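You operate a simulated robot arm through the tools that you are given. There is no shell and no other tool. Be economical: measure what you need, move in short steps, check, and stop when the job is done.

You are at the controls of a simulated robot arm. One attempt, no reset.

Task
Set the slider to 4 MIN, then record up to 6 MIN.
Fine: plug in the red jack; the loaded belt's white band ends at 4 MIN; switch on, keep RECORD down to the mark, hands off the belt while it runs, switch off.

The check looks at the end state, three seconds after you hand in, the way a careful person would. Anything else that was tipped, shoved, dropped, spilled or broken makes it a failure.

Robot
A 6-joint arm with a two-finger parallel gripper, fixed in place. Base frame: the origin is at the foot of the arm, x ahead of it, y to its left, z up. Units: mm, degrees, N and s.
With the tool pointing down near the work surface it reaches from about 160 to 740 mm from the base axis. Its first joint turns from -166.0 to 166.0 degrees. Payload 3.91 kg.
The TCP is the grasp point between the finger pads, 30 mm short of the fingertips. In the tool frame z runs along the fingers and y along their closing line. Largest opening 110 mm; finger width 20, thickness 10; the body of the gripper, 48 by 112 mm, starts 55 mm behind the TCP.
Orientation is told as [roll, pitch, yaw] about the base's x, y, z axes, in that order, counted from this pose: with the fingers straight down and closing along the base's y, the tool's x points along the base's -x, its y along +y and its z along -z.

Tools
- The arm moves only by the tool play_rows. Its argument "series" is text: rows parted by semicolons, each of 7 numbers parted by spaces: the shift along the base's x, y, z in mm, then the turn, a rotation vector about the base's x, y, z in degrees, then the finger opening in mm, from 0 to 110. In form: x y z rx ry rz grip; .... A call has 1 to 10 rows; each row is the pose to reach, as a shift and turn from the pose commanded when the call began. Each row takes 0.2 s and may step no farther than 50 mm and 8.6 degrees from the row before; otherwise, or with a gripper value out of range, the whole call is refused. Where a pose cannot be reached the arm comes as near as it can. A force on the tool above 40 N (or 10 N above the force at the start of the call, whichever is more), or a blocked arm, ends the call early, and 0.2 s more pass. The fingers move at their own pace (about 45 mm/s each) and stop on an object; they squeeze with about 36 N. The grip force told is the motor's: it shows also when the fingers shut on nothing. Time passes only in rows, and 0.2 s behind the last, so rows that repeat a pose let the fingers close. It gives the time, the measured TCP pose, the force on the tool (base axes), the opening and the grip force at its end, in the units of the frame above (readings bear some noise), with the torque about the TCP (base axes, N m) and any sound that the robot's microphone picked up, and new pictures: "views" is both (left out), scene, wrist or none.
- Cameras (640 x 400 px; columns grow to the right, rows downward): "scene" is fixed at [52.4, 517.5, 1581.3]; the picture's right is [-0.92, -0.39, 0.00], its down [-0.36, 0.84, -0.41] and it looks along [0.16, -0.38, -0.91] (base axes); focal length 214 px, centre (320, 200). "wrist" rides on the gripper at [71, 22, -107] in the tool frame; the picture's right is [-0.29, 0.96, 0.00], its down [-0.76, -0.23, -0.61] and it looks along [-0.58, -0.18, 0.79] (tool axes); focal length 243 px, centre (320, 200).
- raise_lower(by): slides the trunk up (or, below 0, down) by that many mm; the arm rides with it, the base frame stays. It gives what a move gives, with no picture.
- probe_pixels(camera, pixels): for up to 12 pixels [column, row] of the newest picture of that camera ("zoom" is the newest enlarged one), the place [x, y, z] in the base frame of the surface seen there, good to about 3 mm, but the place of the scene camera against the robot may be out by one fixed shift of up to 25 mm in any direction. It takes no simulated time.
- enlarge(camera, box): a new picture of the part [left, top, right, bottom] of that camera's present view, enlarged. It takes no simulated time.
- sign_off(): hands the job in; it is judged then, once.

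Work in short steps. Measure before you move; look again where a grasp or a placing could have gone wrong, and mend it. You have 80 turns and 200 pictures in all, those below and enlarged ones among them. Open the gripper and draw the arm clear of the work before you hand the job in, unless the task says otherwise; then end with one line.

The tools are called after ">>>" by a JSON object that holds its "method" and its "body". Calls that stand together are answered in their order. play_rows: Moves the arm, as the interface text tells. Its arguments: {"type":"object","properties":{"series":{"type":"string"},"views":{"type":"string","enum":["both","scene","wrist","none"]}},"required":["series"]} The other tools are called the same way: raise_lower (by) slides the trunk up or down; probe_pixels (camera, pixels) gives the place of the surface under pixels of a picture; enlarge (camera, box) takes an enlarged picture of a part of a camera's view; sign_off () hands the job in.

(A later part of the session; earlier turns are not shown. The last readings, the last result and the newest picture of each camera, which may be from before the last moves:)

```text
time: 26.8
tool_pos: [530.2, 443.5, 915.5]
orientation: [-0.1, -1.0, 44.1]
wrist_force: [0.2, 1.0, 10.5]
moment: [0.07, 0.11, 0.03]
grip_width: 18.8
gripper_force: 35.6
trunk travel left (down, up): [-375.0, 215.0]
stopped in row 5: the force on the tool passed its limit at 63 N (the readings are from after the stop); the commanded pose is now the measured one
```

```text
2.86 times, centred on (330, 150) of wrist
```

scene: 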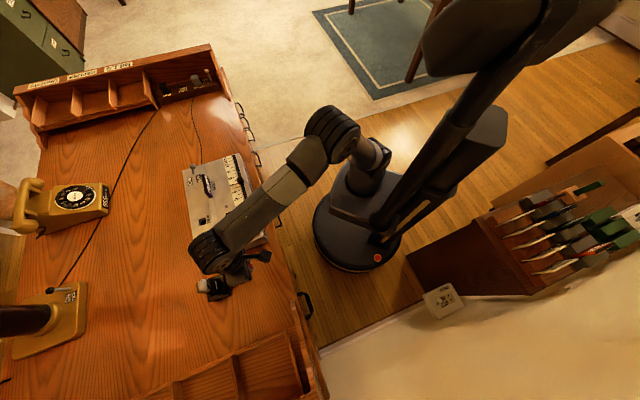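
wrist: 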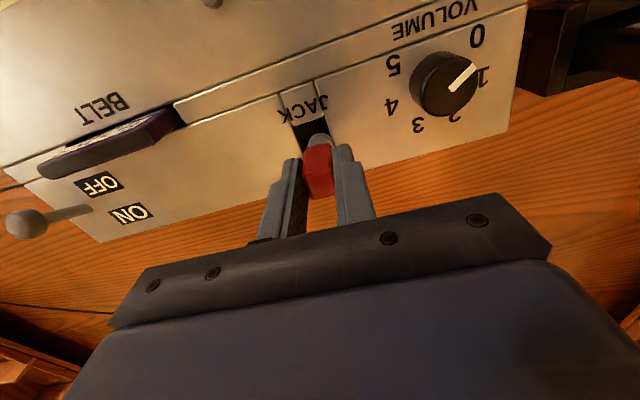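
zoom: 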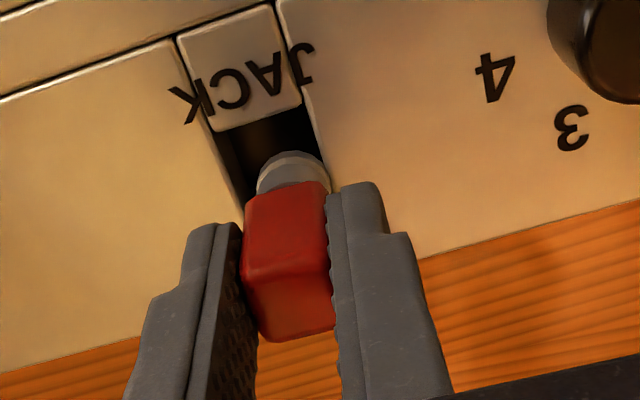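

The pin hit the rim (right/far side); the gap shows on the left and near side. I raise 8 mm, shift ~2.6 mm along +u and 3.2 mm along -v, and look.

>>> {"method": "play_rows", "body": {"series": "0 0 8 0 1 0 8; -0.5 -4.1 8 0 1 0 8; -0.5 -4.1 4 0 1 0 8", "views": "wrist"}}

>>> {"method": "enlarge", "body": {"camera": "wrist", "box": [240, 80, 420, 220]}}

```text
time: 27.6
tool_pos: [529.5, 438.3, 915.8]
orientation: [0.7, 0.0, 44.1]
wrist_force: [0.5, -0.2, -0.7]
moment: [0.01, 0.02, 0.03]
grip_width: 18.8
gripper_force: 36.0
trunk travel left (down, up): [-375.0, 215.0]
```

wrist: 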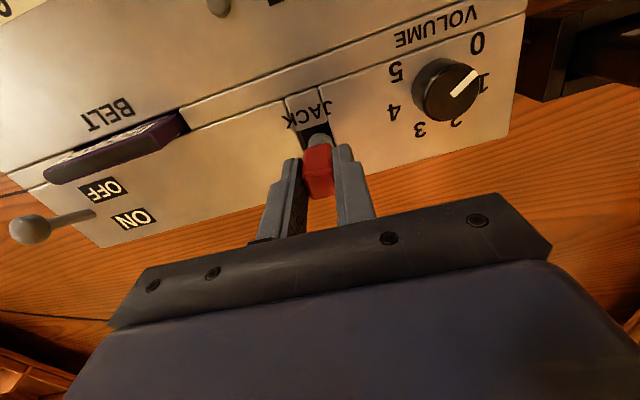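

```text
2.86 times, centred on (330, 150) of wrist
```

zoom: 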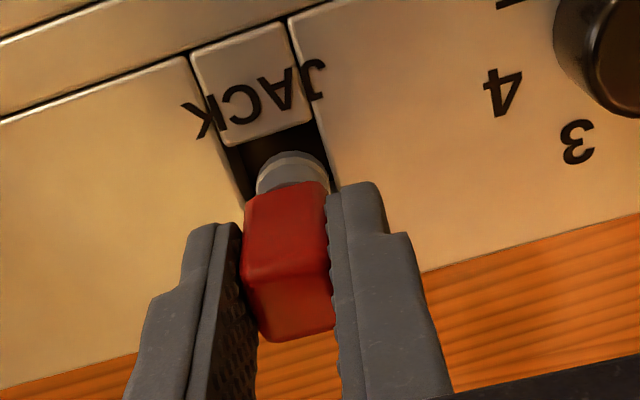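

Now slightly right still; I shift +u 2.2 mm, level the roll, and descend gently.

>>> {"method": "play_rows", "body": {"series": "1.9 -1.2 3 -0.7 0 0 8; 1.9 -1.2 0 -0.7 0 0 8; 1.9 -1.2 -4 -0.7 0 0 8; 1.9 -1.2 -8 -0.7 0 0 8; 1.9 -1.2 -12 -0.7 0 0 8; 1.9 -1.2 -15 -0.7 0 0 8; 1.9 -1.2 -17 -0.7 0 0 8", "views": "wrist"}}

>>> {"method": "enlarge", "body": {"camera": "wrist", "box": [240, 80, 420, 220]}}

```text
time: 29.2
tool_pos: [532.6, 437.0, 899.9]
orientation: [0.2, 0.4, 44.0]
wrist_force: [-1.5, 1.1, 0.2]
moment: [0.1, 0.05, 0.04]
grip_width: 18.8
gripper_force: 36.4
trunk travel left (down, up): [-375.0, 215.0]
```

wrist: 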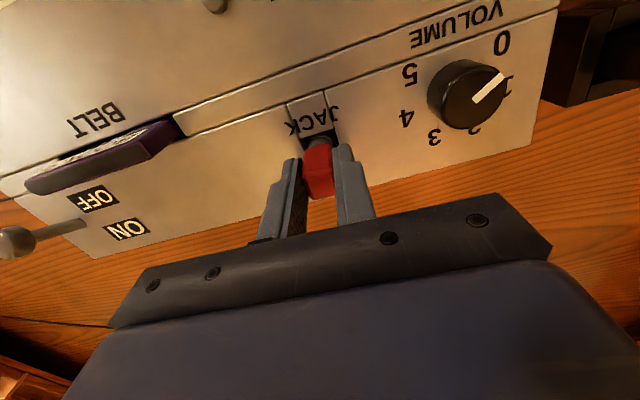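

```text
2.86 times, centred on (330, 150) of wrist
```

zoom: 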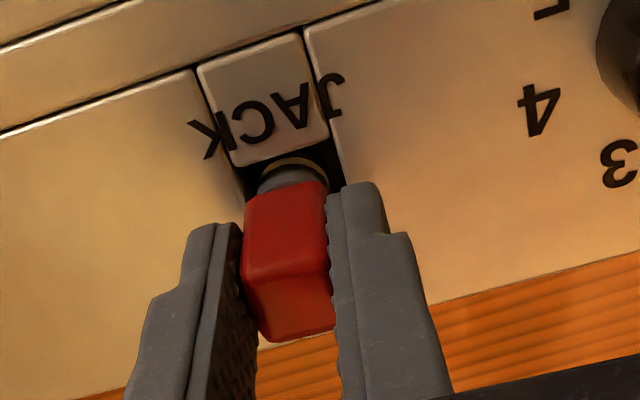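

The pin is entering. I continue down until it seats.

>>> {"method": "play_rows", "body": {"series": "0 0 -2 0 0 0 8; 0 0 -4 0 0 0 8; 0 0 -6 0 0 0 8; 0 0 -8 0 0 0 8; 0 0 -10 0 0 0 8", "views": "wrist"}}

>>> {"method": "enlarge", "body": {"camera": "wrist", "box": [240, 80, 420, 220]}}

```text
time: 30.4
tool_pos: [532.0, 437.5, 897.9]
orientation: [0.1, -0.3, 44.0]
wrist_force: [-8.3, -7.3, 13.1]
moment: [-0.18, 0.35, 0.1]
grip_width: 18.9
gripper_force: 36.0
trunk travel left (down, up): [-375.0, 215.0]
stopped in row 5: the force on the tool passed its limit at 42 N (the readings are from after the stop); the commanded pose is now the measured one
```

wrist: 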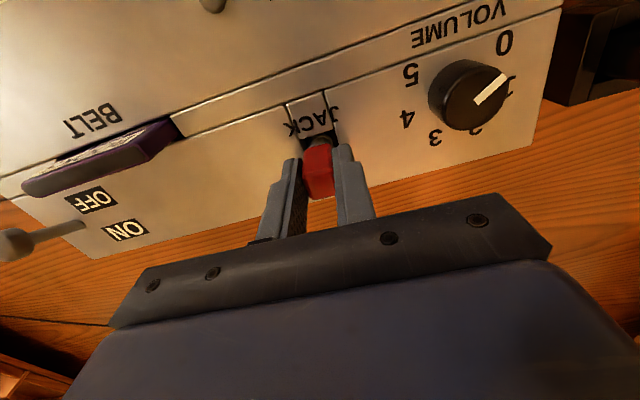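

```text
2.86 times, centred on (330, 150) of wrist
```

zoom: 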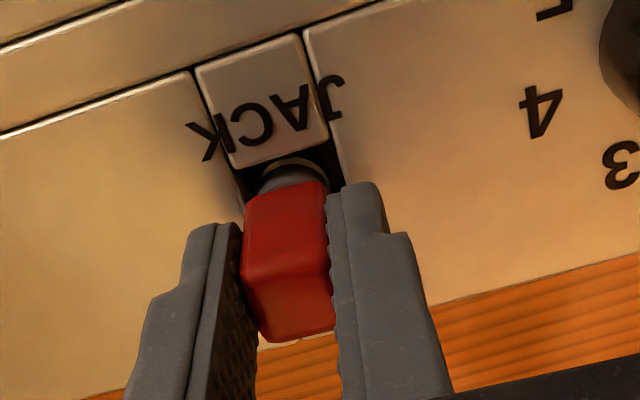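

It bottomed at TCP z≈898 (pin tip ≈837, the hole floor). I release, rise and look.

>>> {"method": "play_rows", "body": {"series": "0 0 0 0 0 0 25; 0 0 0 0 0 0 40; 0 0 0 0 0 0 50; 0 0 30 0 0 0 50; 0 0 70 0 0 0 50; 0 0 100 0 0 0 50", "views": "wrist"}}

>>> {"method": "enlarge", "body": {"camera": "wrist", "box": [240, 60, 420, 200]}}

```text
time: 31.8
tool_pos: [530.4, 438.3, 993.2]
orientation: [0.1, -0.1, 44.0]
wrist_force: [-0.7, 0.8, 0.3]
moment: [0.01, 0.02, 0.03]
grip_width: 49.9
gripper_force: 0.0
trunk travel left (down, up): [-375.0, 215.0]
```

wrist: 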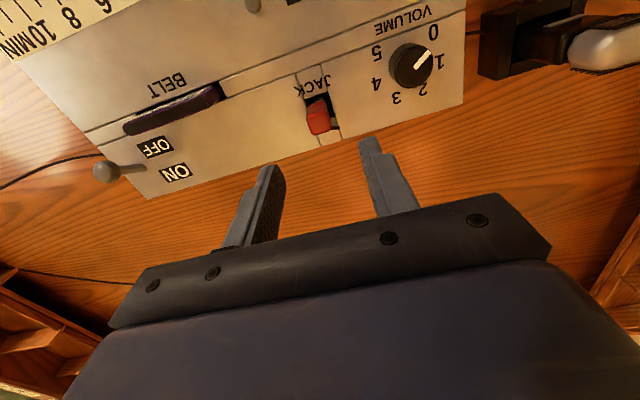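

```text
2.86 times, centred on (330, 130) of wrist
```

zoom: 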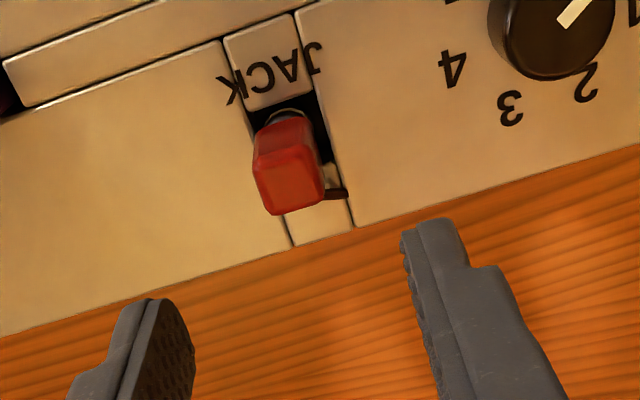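

The jack stands in the hole. I check its height and also locate the lever and buttons.

>>> {"method": "probe_pixels", "body": {"camera": "zoom", "pixels": [[265, 165], [312, 155], [320, 195], [278, 207], [262, 135], [290, 125], [330, 180]]}}

>>> {"method": "probe_pixels", "body": {"camera": "wrist", "pixels": [[106, 171], [112, 178], [100, 163], [130, 168], [142, 168], [157, 147], [174, 172]]}}

>>> {"method": "enlarge", "body": {"camera": "wrist", "box": [60, 70, 260, 210]}}

```text
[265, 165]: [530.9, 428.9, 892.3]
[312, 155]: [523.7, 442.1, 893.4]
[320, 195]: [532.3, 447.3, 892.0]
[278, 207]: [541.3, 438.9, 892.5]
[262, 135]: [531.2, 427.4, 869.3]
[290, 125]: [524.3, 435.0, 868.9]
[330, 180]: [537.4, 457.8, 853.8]
```

```text
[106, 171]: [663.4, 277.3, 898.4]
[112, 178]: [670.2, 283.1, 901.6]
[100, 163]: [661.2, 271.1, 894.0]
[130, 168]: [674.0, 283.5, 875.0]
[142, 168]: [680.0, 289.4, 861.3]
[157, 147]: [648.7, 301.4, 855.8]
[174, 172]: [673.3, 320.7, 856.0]
```

```text
2.86 times, centred on (160, 140) of wrist
```

zoom: 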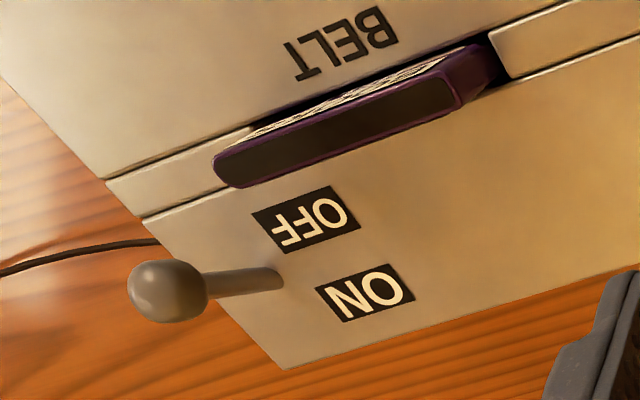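

Jack is seated on the hole floor. The lever leans to OFF (head (665,277,899), base (680,290)); ON is farther out (+v), so I go above its head with the tool tilted 20° outward, to grip the ball and carry it across.

>>> {"method": "play_rows", "body": {"series": "26 -33 0 4.6 -4.8 0 50; 52 -66 0 9.3 -9.6 0 50; 78 -99 0 13.9 -14.4 0 50; 104 -132 -10 13.9 -14.4 0 50; 125 -160 -25 13.9 -14.4 0 50; 131 -165 -30 13.9 -14.4 0 50; 131 -165 -30 13.9 -14.4 0 50", "views": "both"}}

>>> {"method": "enlarge", "body": {"camera": "wrist", "box": [220, 60, 460, 230]}}

```text
time: 33.4
tool_pos: [664.3, 274.0, 966.0]
orientation: [0.1, -20.2, 44.0]
wrist_force: [-0.3, 0.0, 0.7]
moment: [-0.04, 0.02, 0.0]
grip_width: 50.1
gripper_force: 0.0
trunk travel left (down, up): [-375.0, 215.0]
```

scene: 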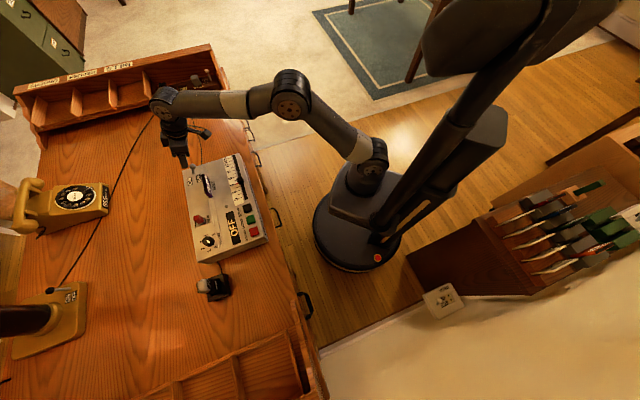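
wrist: 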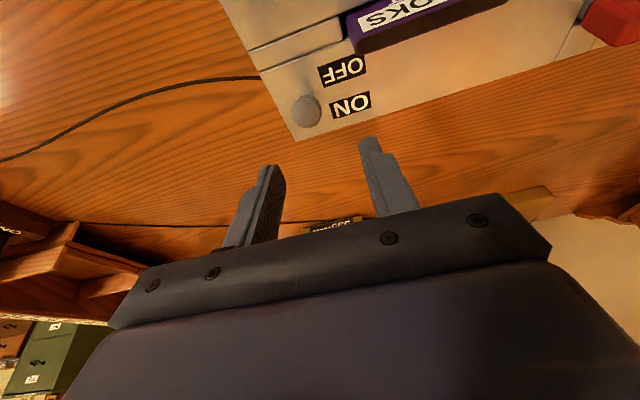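

```text
2.35 times, centred on (340, 145) of wrist
```

zoom: 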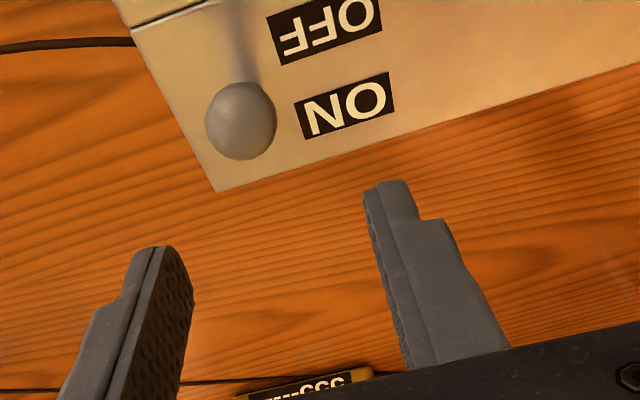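

I probe the ball at (307,110).

>>> {"method": "probe_pixels", "body": {"camera": "wrist", "pixels": [[307, 110], [296, 112], [317, 110], [307, 120], [307, 97], [307, 80]]}}

```text
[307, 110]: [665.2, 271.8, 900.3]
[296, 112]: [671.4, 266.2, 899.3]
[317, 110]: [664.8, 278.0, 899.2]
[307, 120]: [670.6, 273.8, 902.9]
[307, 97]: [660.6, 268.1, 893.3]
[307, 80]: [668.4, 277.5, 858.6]
```

Ball centre ≈(669,271.5,895). I descend so the pads straddle it, then close.

>>> {"method": "play_rows", "body": {"series": "1.2 -4.2 -20 0 0 0 50; 1.2 -4.2 -45 0 0 0 50; 1.2 -4.2 -57 0 0 0 50; 1.2 -4.2 -57 0 0 0 30; 1.2 -4.2 -57 0 0 0 12; 1.2 -4.2 -57 0 0 0 8; 1.2 -4.2 -57 0 0 0 8", "views": "wrist"}}

>>> {"method": "enlarge", "body": {"camera": "wrist", "box": [220, 80, 460, 240]}}

```text
time: 35.0
tool_pos: [665.5, 270.3, 908.3]
orientation: [0.2, -20.2, 43.9]
wrist_force: [0.7, -0.8, 0.8]
moment: [0.0, 0.06, 0.0]
grip_width: 20.9
gripper_force: 36.1
trunk travel left (down, up): [-375.0, 215.0]
```

wrist: 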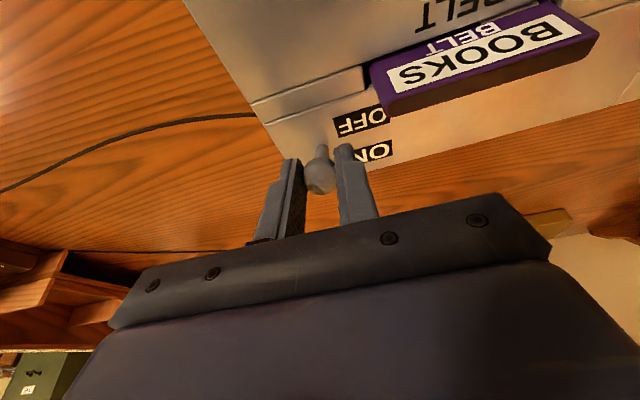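

```text
2.50 times, centred on (340, 160) of wrist
```

zoom: 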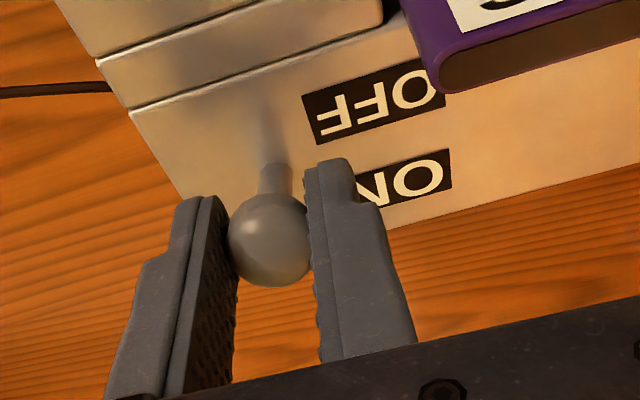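

Ball is held. I carry it over its arc along +v by 40 mm.

>>> {"method": "play_rows", "body": {"series": "3.6 3.5 2 0 0 0 8; 7.2 7 3.5 0 0 0 8; 10.8 10.4 4.5 0 0 0 8; 14.4 13.9 5 0 0 0 8; 18 17.4 4.5 0 0 0 8; 21.6 20.9 3.5 0 0 0 8; 25.2 24.3 2 0 0 0 8; 28 27 0.5 0 0 0 8", "views": "wrist"}}

>>> {"method": "enlarge", "body": {"camera": "wrist", "box": [220, 80, 460, 240]}}

>>> {"method": "enlarge", "body": {"camera": "scene", "box": [160, 140, 280, 310]}}

```text
time: 36.8
tool_pos: [694.4, 295.0, 907.2]
orientation: [0.2, -20.1, 43.8]
wrist_force: [-5.0, -0.4, -9.7]
moment: [-0.29, 0.34, 0.04]
grip_width: 20.4
gripper_force: 35.7
trunk travel left (down, up): [-375.0, 215.0]
```

wrist: 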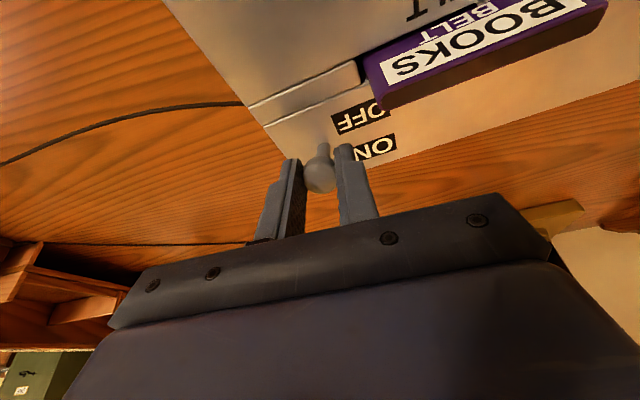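

```text
2.50 times, centred on (340, 160) of wrist
```

zoom: 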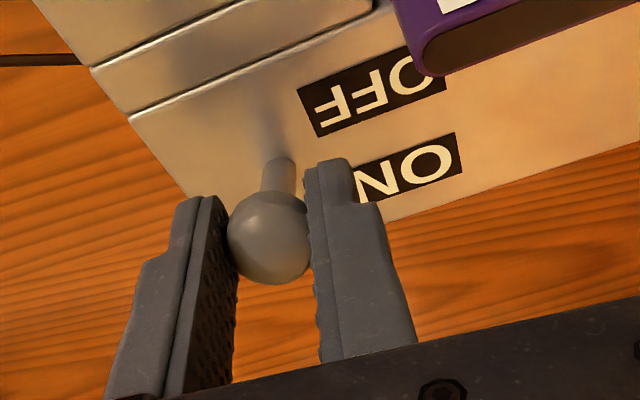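

```text
2.35 times, centred on (220, 225) of scene
```

zoom: 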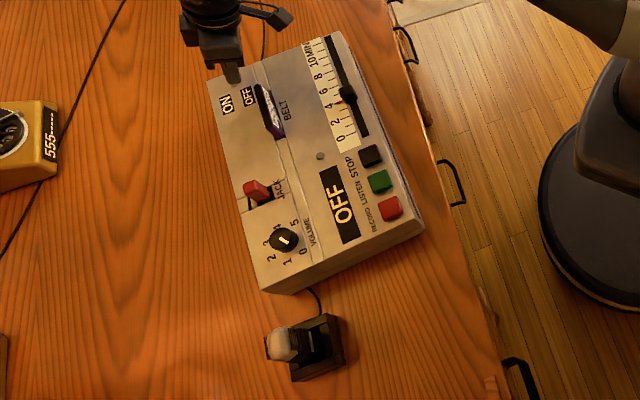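

The recorder itself seems to have slid with the lever (its far end shifted in the scene view). Before anything else I measure lever lean and recorder displacement.

>>> {"method": "probe_pixels", "body": {"camera": "wrist", "pixels": [[320, 175], [327, 146], [330, 142], [360, 120], [377, 147], [249, 106], [263, 125], [293, 160], [485, 50]]}}

>>> {"method": "probe_pixels", "body": {"camera": "scene", "pixels": [[250, 228.5], [245, 218], [241, 206], [227, 155], [264, 239], [198.5, 264], [181, 184]]}}

```text
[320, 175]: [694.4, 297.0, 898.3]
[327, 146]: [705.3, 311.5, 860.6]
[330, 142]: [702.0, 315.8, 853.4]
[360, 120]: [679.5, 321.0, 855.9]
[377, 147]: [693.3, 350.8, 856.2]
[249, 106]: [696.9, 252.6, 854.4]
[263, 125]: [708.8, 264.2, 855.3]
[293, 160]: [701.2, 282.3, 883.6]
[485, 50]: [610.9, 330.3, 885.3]
```

```text
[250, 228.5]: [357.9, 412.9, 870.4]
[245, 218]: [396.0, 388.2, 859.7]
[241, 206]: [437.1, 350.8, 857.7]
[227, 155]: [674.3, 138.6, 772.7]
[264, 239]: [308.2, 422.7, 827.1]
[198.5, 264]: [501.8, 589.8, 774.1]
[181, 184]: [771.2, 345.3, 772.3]
```

The recorder was dragged ~36 mm at the lever end because the clamped ball couldn't rotate. I reverse the same path to bring it back, then will push with a free finger instead.

>>> {"method": "play_rows", "body": {"series": "-3.6 -3.5 1 0 0 0 8; -7.2 -7 1 0 0 0 8; -10.8 -10.4 1 0 0 0 8; -14.4 -13.9 1 0 0 0 8; -18 -17.4 1 0 0 0 8; -21.6 -20.9 1 0 0 0 8; -25.2 -24.3 1 0 0 0 8; -28.8 -25.5 1 0 0 0 8", "views": "both"}}

>>> {"method": "enlarge", "body": {"camera": "scene", "box": [170, 140, 290, 310]}}

>>> {"method": "probe_pixels", "body": {"camera": "scene", "pixels": [[255, 231.5], [253, 220], [250.5, 210], [239, 202], [225, 210], [208, 240]]}}

```text
time: 38.6
tool_pos: [665.3, 270.0, 907.7]
orientation: [0.3, -20.1, 44.0]
wrist_force: [5.8, -2.9, -10.0]
moment: [-0.08, 0.03, -0.06]
grip_width: 20.7
gripper_force: 35.7
trunk travel left (down, up): [-375.0, 215.0]
```

scene: 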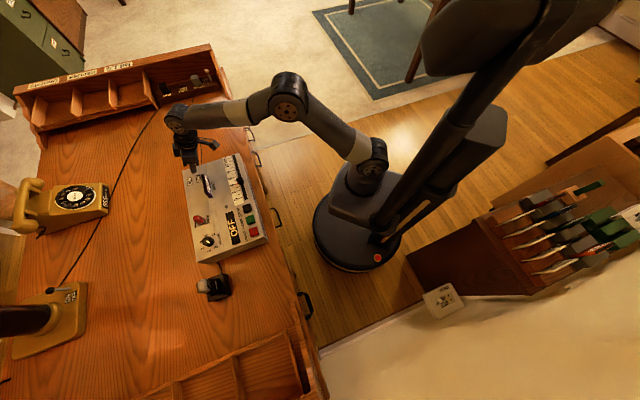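
wrist: 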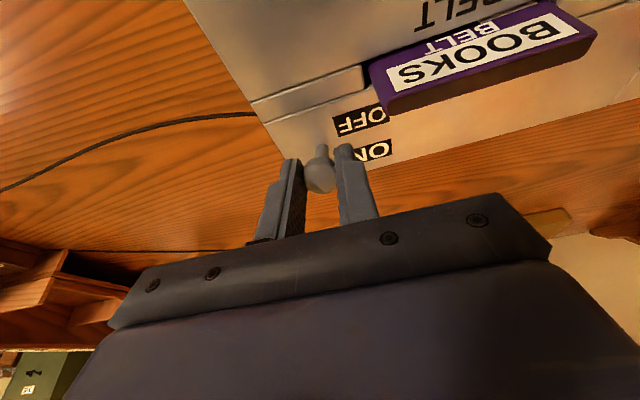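

```text
2.35 times, centred on (230, 225) of scene
```

zoom: 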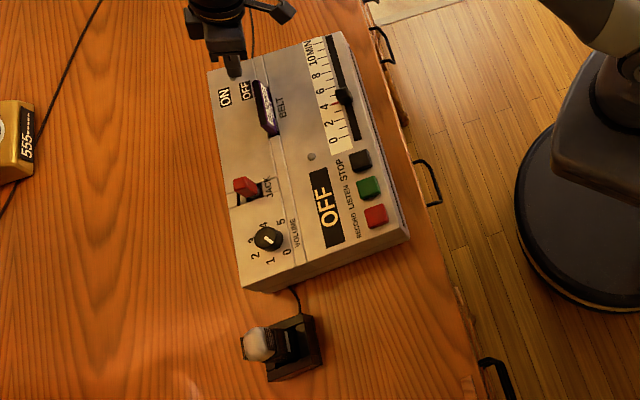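

```text
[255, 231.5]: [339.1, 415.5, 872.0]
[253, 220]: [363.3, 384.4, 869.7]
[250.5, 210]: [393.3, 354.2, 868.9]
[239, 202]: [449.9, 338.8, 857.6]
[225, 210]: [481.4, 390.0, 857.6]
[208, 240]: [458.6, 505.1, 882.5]
```

The recorder is back to within ~2 mm of its original place. I release, lift, and set closed fingers on the near (-v) side of the ball for a free push.

>>> {"method": "play_rows", "body": {"series": "0 0 0 0 0 0 25; 0 0 0 0 0 0 40; 0 0 0 0 0 0 45; 0 0 30 0 0 0 45; 0 0 65 0 0 0 45; -15 -14 65 0 0 0 20; -28 -26 65 0 0 0 0; -28 -26 65 0 0 0 0; -28 -26 65 0 0 0 0", "views": "wrist"}}

>>> {"method": "enlarge", "body": {"camera": "wrist", "box": [220, 60, 460, 230]}}

```text
time: 40.6
tool_pos: [636.6, 245.6, 973.8]
orientation: [0.2, -20.1, 44.0]
wrist_force: [0.1, 0.2, 0.0]
moment: [-0.04, 0.0, 0.01]
grip_width: 0.0
gripper_force: 36.1
trunk travel left (down, up): [-375.0, 215.0]
```

wrist: 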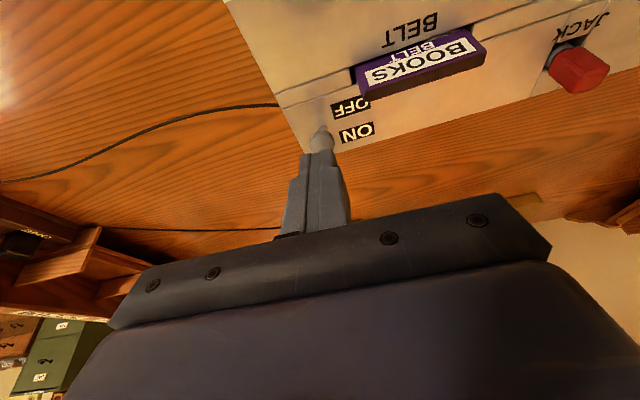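

```text
2.35 times, centred on (340, 145) of wrist
```

zoom: 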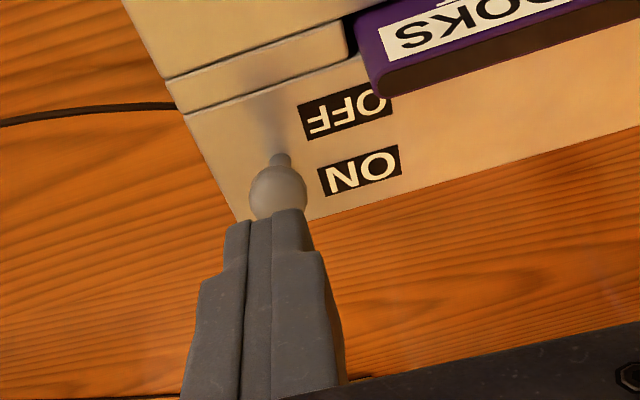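

I probe the lever's present state.

>>> {"method": "probe_pixels", "body": {"camera": "zoom", "pixels": [[278, 190], [262, 190], [295, 190], [280, 160], [280, 150], [350, 110], [360, 172], [278, 175]]}}

```text
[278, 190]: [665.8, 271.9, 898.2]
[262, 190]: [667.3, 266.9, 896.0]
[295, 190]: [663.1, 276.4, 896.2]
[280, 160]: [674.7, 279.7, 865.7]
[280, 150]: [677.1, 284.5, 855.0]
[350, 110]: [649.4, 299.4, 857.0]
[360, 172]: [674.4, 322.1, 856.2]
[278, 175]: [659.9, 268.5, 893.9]
```

Lever is still OFF. I descend behind the ball and push gently +v, watching.

>>> {"method": "play_rows", "body": {"series": "1.7 -1.8 -30 0 0 0 0; 1.7 -1.8 -58 0 0 0 0; 6 2.4 -58 0 0 0 0; 10.3 6.5 -58 0 0 0 0; 13.2 9.3 -58 0 0 0 0; 16 12.1 -58 0 0 0 0", "views": "wrist"}}

>>> {"method": "enlarge", "body": {"camera": "wrist", "box": [220, 60, 460, 230]}}

```text
time: 42.0
tool_pos: [652.9, 256.6, 915.0]
orientation: [0.1, -20.1, 44.0]
wrist_force: [-0.8, -0.3, -0.3]
moment: [0.01, -0.01, 0.03]
grip_width: 0.2
gripper_force: 36.1
trunk travel left (down, up): [-375.0, 215.0]
```

wrist: 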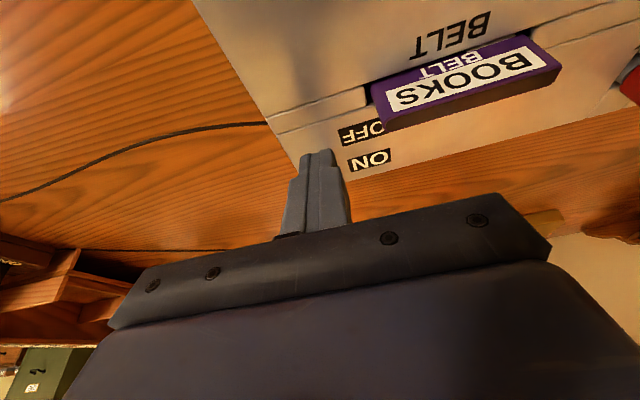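

```text
2.35 times, centred on (340, 145) of wrist
```

zoom: 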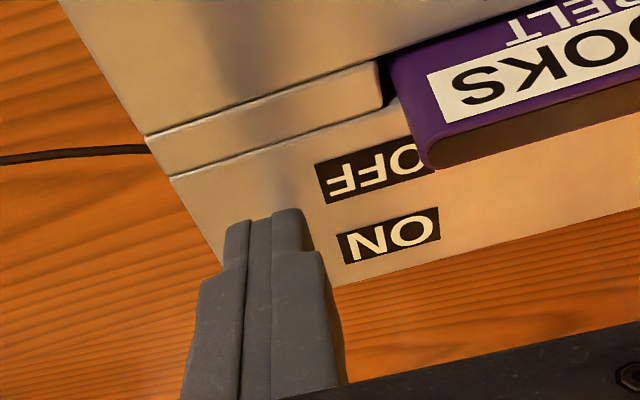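

Contact imminent, no force yet. I continue the push in small rows.

>>> {"method": "play_rows", "body": {"series": "2.2 2.1 0 0 0 0 0; 4.3 4.2 0 0 0 0 0; 6.5 6.3 0 0 0 0 0; 8.6 8.3 0 0 0 0 0; 10.8 10.4 0 0 0 0 0; 13 12.5 0 0 0 0 0", "views": "both"}}

>>> {"method": "enlarge", "body": {"camera": "scene", "box": [170, 140, 290, 310]}}

>>> {"method": "enlarge", "body": {"camera": "wrist", "box": [220, 60, 460, 230]}}

```text
time: 43.4
tool_pos: [666.2, 269.1, 917.4]
orientation: [0.1, -20.1, 44.1]
wrist_force: [-0.7, -0.1, 0.2]
moment: [0.0, 0.02, 0.01]
grip_width: 0.0
gripper_force: 36.2
trunk travel left (down, up): [-375.0, 215.0]
heard: click
```

scene: 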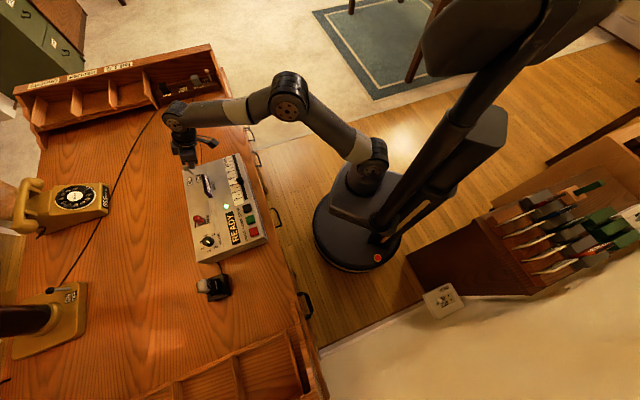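
wrist: 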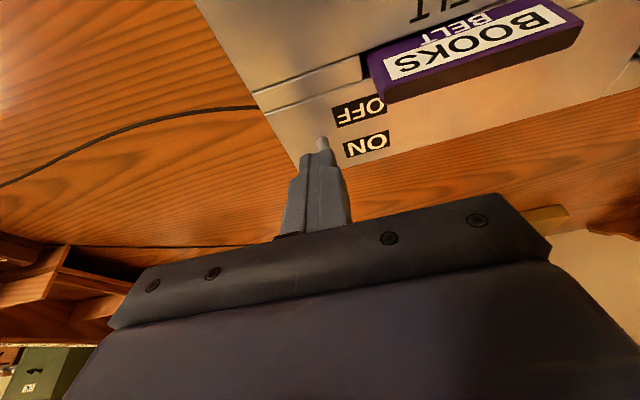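

```text
2.35 times, centred on (230, 225) of scene
```

zoom: 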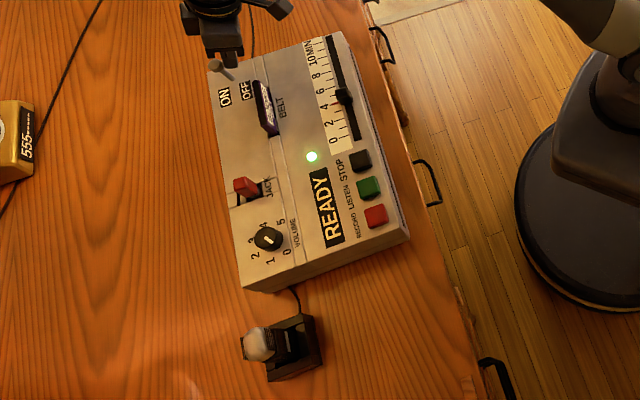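

```text
2.35 times, centred on (340, 145) of wrist
```

zoom: 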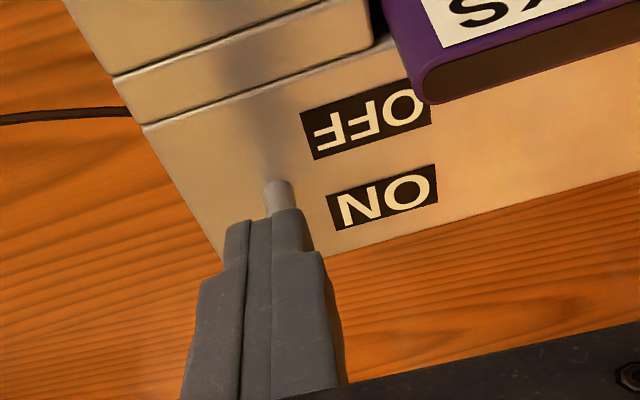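

Click heard, display READY, green light, and the recorder stayed put. I lift off, untilt and go hover near the RECORD button.

>>> {"method": "play_rows", "body": {"series": "-2 -2 40 0 0 0 0; -2 -2 80 -4.6 4.8 0 0; -45 20 80 -9.3 9.6 0 0; -85 45 80 -13.9 14.4 0 0; -125 70 80 -13.9 14.4 0 0; -165 95 80 -13.9 14.4 0 0; -205 120 80 -13.9 14.4 0 0; -245 145 80 -13.9 14.4 0 0; -285 165 80 -13.9 14.4 0 0; -295 170 80 -13.9 14.4 0 0", "views": "wrist"}}

>>> {"method": "enlarge", "body": {"camera": "wrist", "box": [40, 0, 400, 200]}}

```text
time: 45.6
tool_pos: [370.9, 441.1, 997.6]
orientation: [0.1, -0.3, 43.9]
wrist_force: [0.3, -1.1, 0.5]
moment: [-0.01, 0.01, 0.0]
grip_width: 0.0
gripper_force: 35.7
trunk travel left (down, up): [-375.0, 215.0]
```

wrist: 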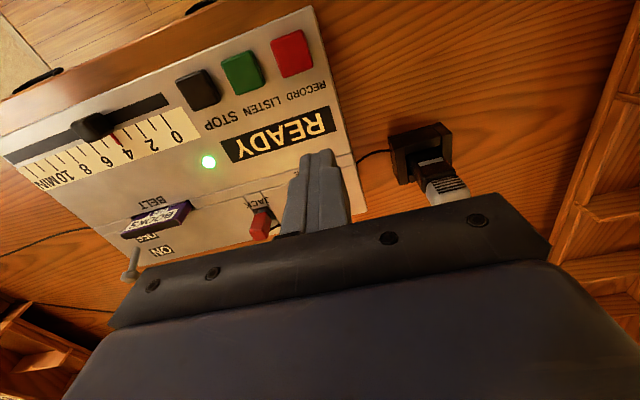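

```text
1.78 times, centred on (220, 100) of wrist
```

zoom: 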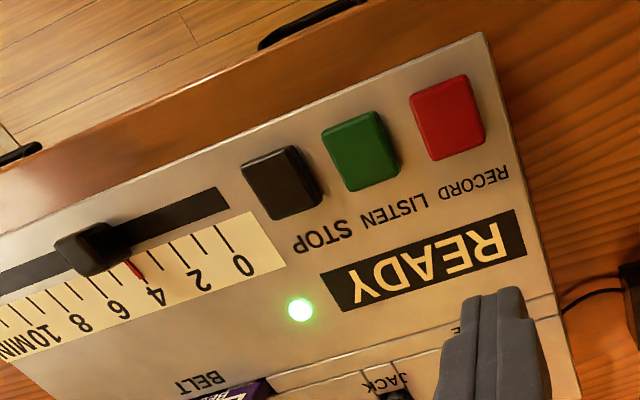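

I zoom on the slider to confirm the pointer and probe the RECORD button.

>>> {"method": "enlarge", "body": {"camera": "wrist", "box": [60, 90, 210, 190]}}

>>> {"method": "probe_pixels", "body": {"camera": "wrist", "pixels": [[292, 53], [276, 40], [305, 38], [310, 68], [282, 73], [242, 73], [198, 90], [295, 85]]}}

```text
4.00 times, centred on (135, 140) of wrist
```

zoom: 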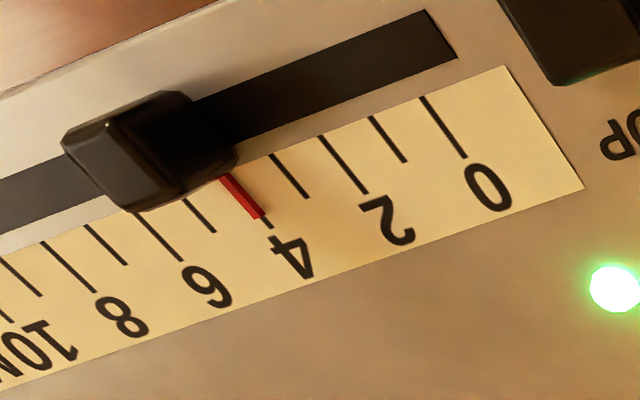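

```text
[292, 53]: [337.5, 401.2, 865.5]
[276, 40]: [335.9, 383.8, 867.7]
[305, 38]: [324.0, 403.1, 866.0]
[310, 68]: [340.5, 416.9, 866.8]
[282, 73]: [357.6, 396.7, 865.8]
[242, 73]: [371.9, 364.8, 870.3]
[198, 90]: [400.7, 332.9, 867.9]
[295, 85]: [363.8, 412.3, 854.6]
```

Pointer is on 4. RECORD centre ≈(338.5,400.5,867). I move above it with a 15° tilt so the wrist camera keeps the slider in view.

>>> {"method": "play_rows", "body": {"series": "-15 -15 -10 -5.4 -5.2 0 0; -30 -28 -30 -10.8 -10.4 0 0; -37.8 -35 -60 -10.8 -10.4 0 0; -37.8 -35 -80 -10.8 -10.4 0 0; -37.8 -35 -80 -10.8 -10.4 0 0", "views": "both"}}

>>> {"method": "enlarge", "body": {"camera": "wrist", "box": [0, 120, 240, 270]}}

>>> {"method": "enlarge", "body": {"camera": "scene", "box": [190, 140, 290, 260]}}

```text
time: 46.8
tool_pos: [333.1, 404.7, 913.4]
orientation: [-14.9, -0.1, 44.0]
wrist_force: [-0.4, -0.4, 0.0]
moment: [0.0, -0.03, 0.01]
grip_width: 0.0
gripper_force: 35.9
trunk travel left (down, up): [-375.0, 215.0]
```

scene: 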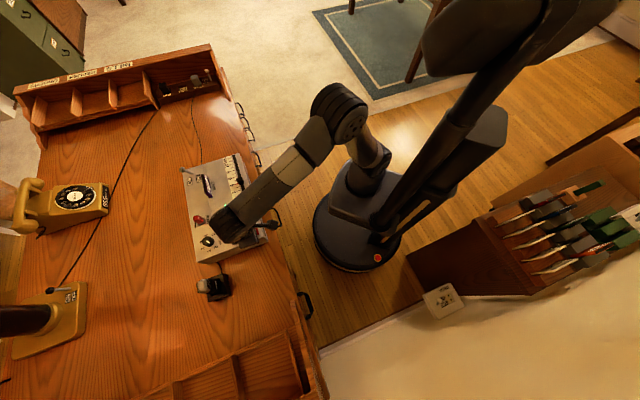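
wrist: 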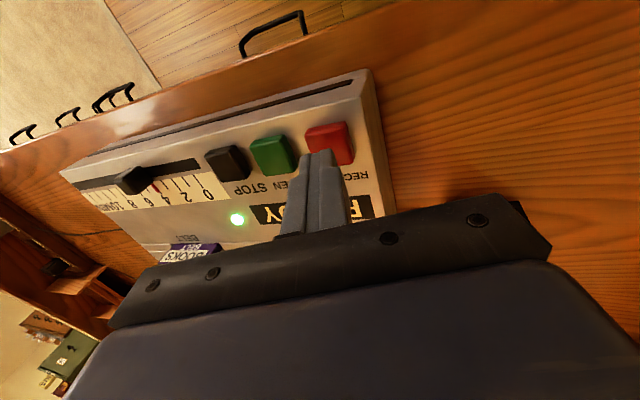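

```text
2.67 times, centred on (120, 195) of wrist
```

zoom: 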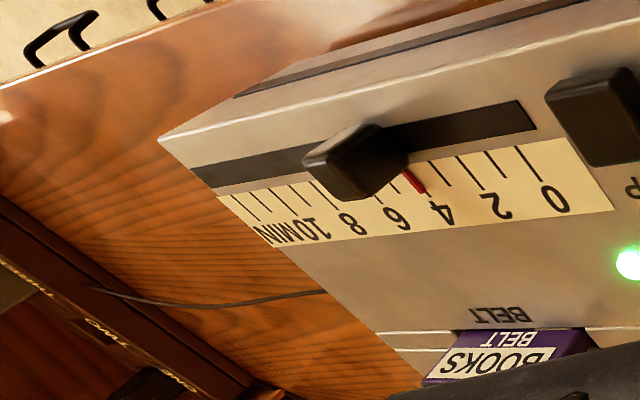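

```text
3.33 times, centred on (240, 200) of scene
```

zoom: 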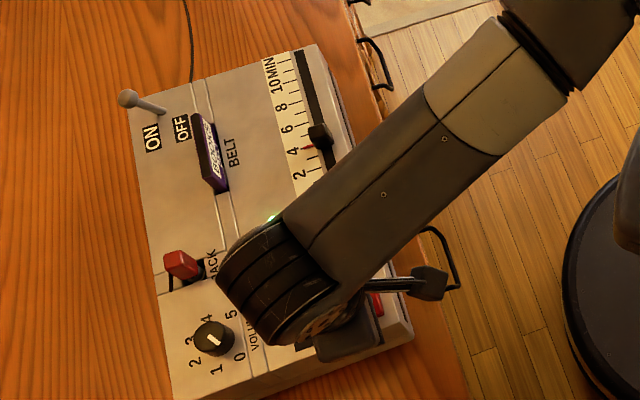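

Both cameras see the pointer on 4. Fingertips are over RECORD; I descend to press it in small steps.

>>> {"method": "play_rows", "body": {"series": "0 0 -8 0 0 0 0; 0 0 -13 0 0 0 0; 0 0 -16 0 0 0 0; 0 0 -18 0 0 0 0", "views": "wrist"}}

>>> {"method": "enlarge", "body": {"camera": "wrist", "box": [0, 80, 400, 280]}}

```text
time: 47.8
tool_pos: [333.7, 404.4, 898.6]
orientation: [-14.9, -0.1, 44.1]
wrist_force: [-0.6, 0.9, 0.2]
moment: [0.02, 0.04, 0.01]
grip_width: 0.1
gripper_force: 35.6
trunk travel left (down, up): [-375.0, 215.0]
```

wrist: 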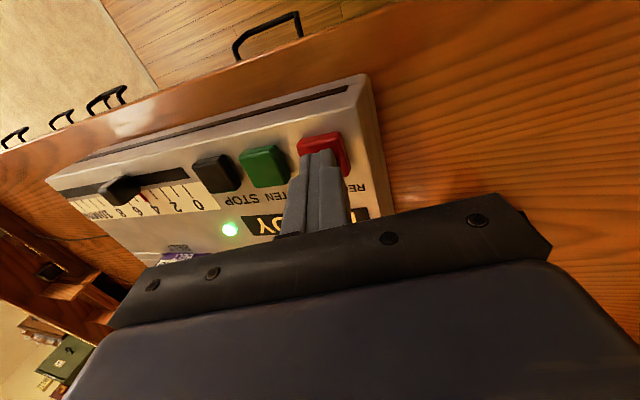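

```text
1.60 times, centred on (200, 180) of wrist
```

zoom: 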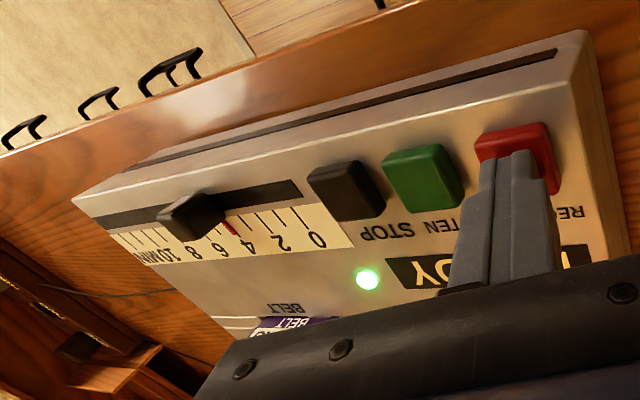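

On the button surface now. I press further.

>>> {"method": "play_rows", "body": {"series": "0 0 -2 0 0 0 0; 0 0 -4 0 0 0 0; 0 0 -5.5 0 0 0 0", "views": "both"}}

>>> {"method": "enlarge", "body": {"camera": "wrist", "box": [0, 80, 400, 280]}}

>>> {"method": "enlarge", "body": {"camera": "scene", "box": [190, 140, 290, 260]}}

```text
time: 48.6
tool_pos: [333.1, 403.2, 893.3]
orientation: [-14.9, -0.2, 44.0]
wrist_force: [0.4, -0.4, 1.9]
moment: [-0.03, 0.0, -0.04]
grip_width: 0.1
gripper_force: 35.8
trunk travel left (down, up): [-375.0, 215.0]
heard: click
```

scene: 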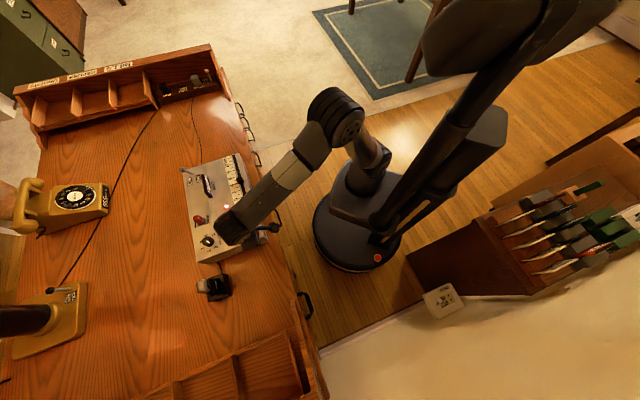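
wrist: 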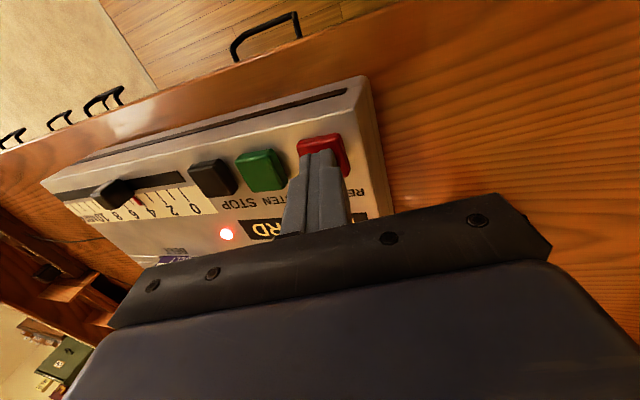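

```text
1.60 times, centred on (200, 180) of wrist
```

zoom: 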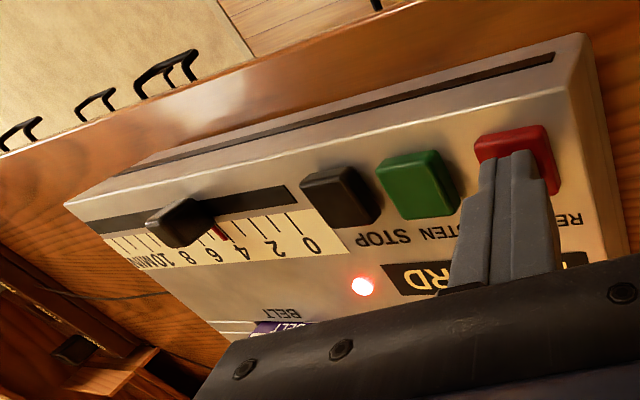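

```text
3.33 times, centred on (240, 200) of scene
```

zoom: 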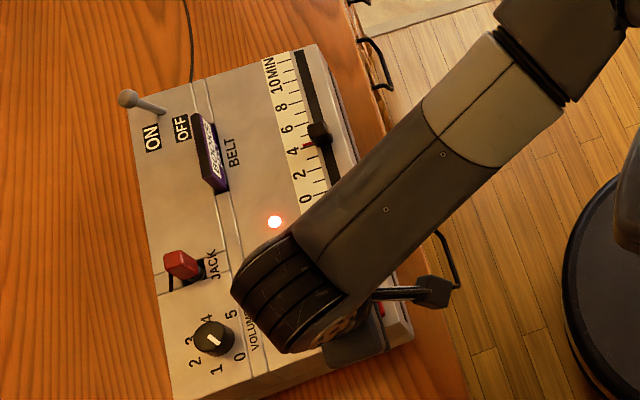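

Recording (red light). I press 1 mm deeper for margin, hold ~1 s, and measure the pointer speed.

>>> {"method": "play_rows", "body": {"series": "0 0 -1 0 0 0 0; 0 0 -1 0 0 0 0; 0 0 -1 0 0 0 0; 0 0 -1 0 0 0 0", "views": "wrist"}}

>>> {"method": "enlarge", "body": {"camera": "wrist", "box": [50, 160, 230, 260]}}

>>> {"method": "enlarge", "body": {"camera": "scene", "box": [215, 150, 265, 210]}}

```text
time: 49.6
tool_pos: [333.2, 404.0, 892.3]
orientation: [-14.7, -0.2, 44.1]
wrist_force: [0.8, 0.4, 6.4]
moment: [0.03, -0.01, 0.0]
grip_width: 0.0
gripper_force: 36.0
trunk travel left (down, up): [-375.0, 215.0]
```

wrist: 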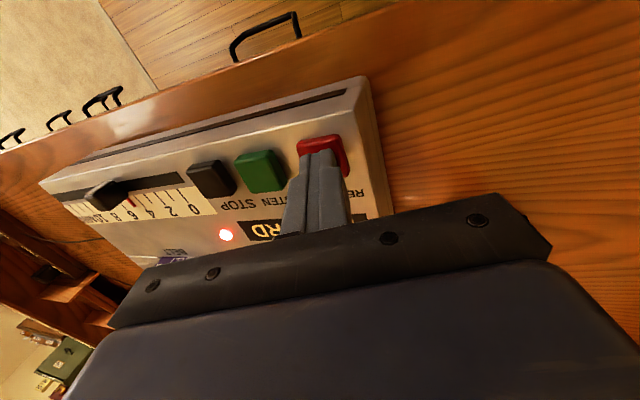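

```text
3.56 times, centred on (140, 210) of wrist
```

zoom: 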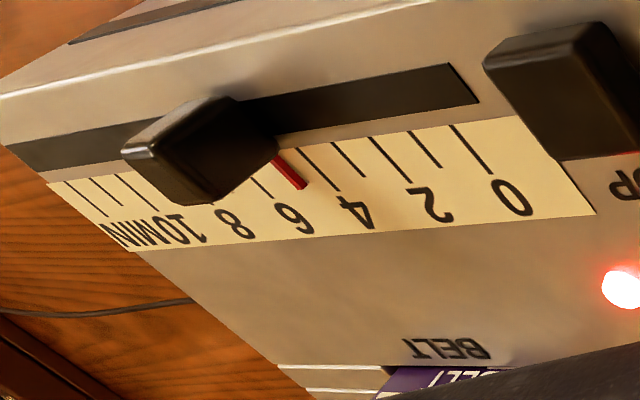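

```text
6.67 times, centred on (240, 180) of scene
```

zoom: 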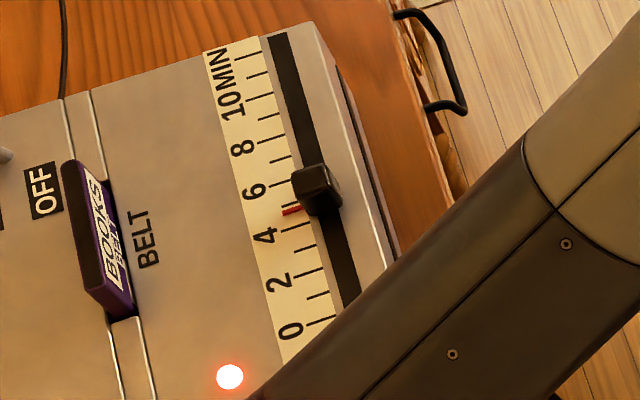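

Pointer ≈4.85 at t=49.6. Hold ~0.8 s more and re-read for the rate.

>>> {"method": "play_rows", "body": {"series": "0 0 0 0 0 0 0; 0 0 0 0 0 0 0; 0 0 0 0 0 0 0", "views": "wrist"}}

>>> {"method": "enlarge", "body": {"camera": "wrist", "box": [50, 160, 230, 260]}}

>>> {"method": "enlarge", "body": {"camera": "scene", "box": [225, 155, 255, 195]}}

```text
time: 50.4
tool_pos: [334.2, 402.6, 892.3]
orientation: [-14.8, -0.2, 44.1]
wrist_force: [-0.6, -0.1, 5.6]
moment: [0.04, 0.0, -0.01]
grip_width: 0.0
gripper_force: 35.6
trunk travel left (down, up): [-375.0, 215.0]
```

wrist: 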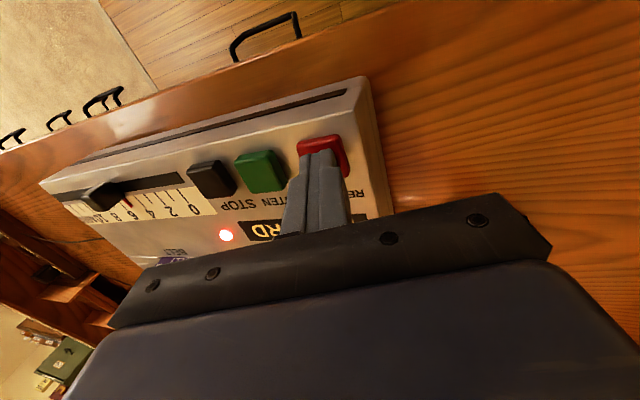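

```text
3.56 times, centred on (140, 210) of wrist
```

zoom: 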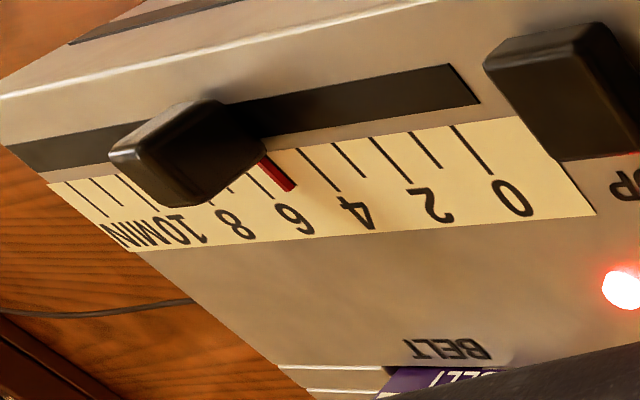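

```text
10.00 times, centred on (240, 175) of scene
```

zoom: 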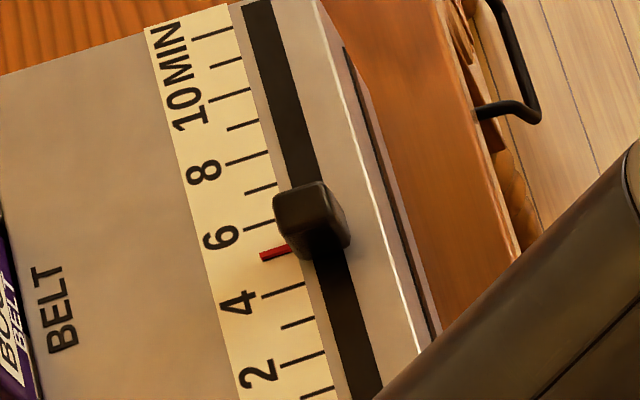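

Scene zoom gives 5.15 (4.75 before), so ≈0.5 min/s. I hold 1.0 s more and re-read before the final bit.

>>> {"method": "play_rows", "body": {"series": "0 0 0 0 0 0 0; 0 0 0 0 0 0 0; 0 0 0 0 0 0 0; 0 0 0 0 0 0 0", "views": "wrist"}}

>>> {"method": "enlarge", "body": {"camera": "scene", "box": [225, 155, 255, 195]}}

>>> {"method": "enlarge", "body": {"camera": "wrist", "box": [50, 160, 230, 260]}}

```text
time: 51.4
tool_pos: [332.6, 403.9, 892.6]
orientation: [-14.9, -0.2, 44.1]
wrist_force: [0.1, 0.2, 6.3]
moment: [-0.01, 0.02, 0.01]
grip_width: 0.0
gripper_force: 36.2
trunk travel left (down, up): [-375.0, 215.0]
```

wrist: 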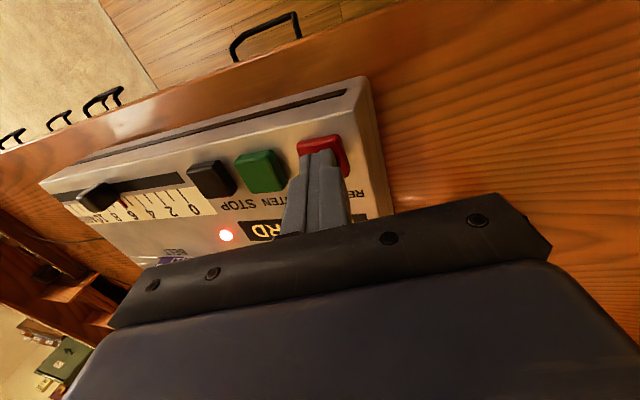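

```text
10.00 times, centred on (240, 175) of scene
```

zoom: 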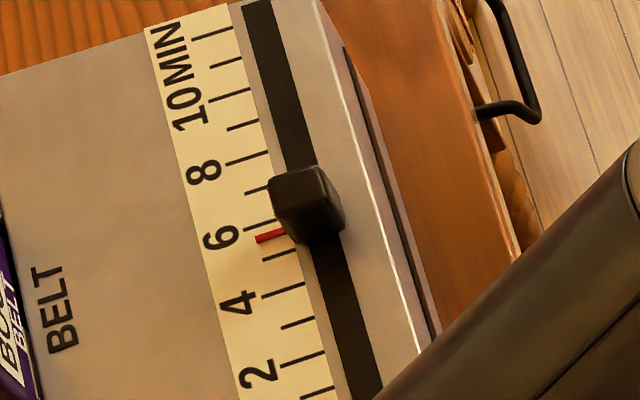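

```text
3.56 times, centred on (140, 210) of wrist
```

zoom: 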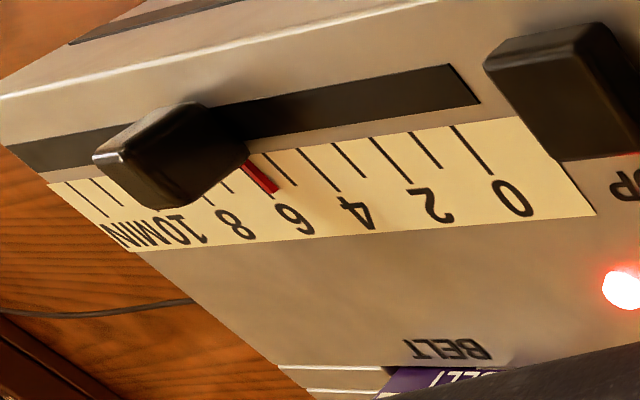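

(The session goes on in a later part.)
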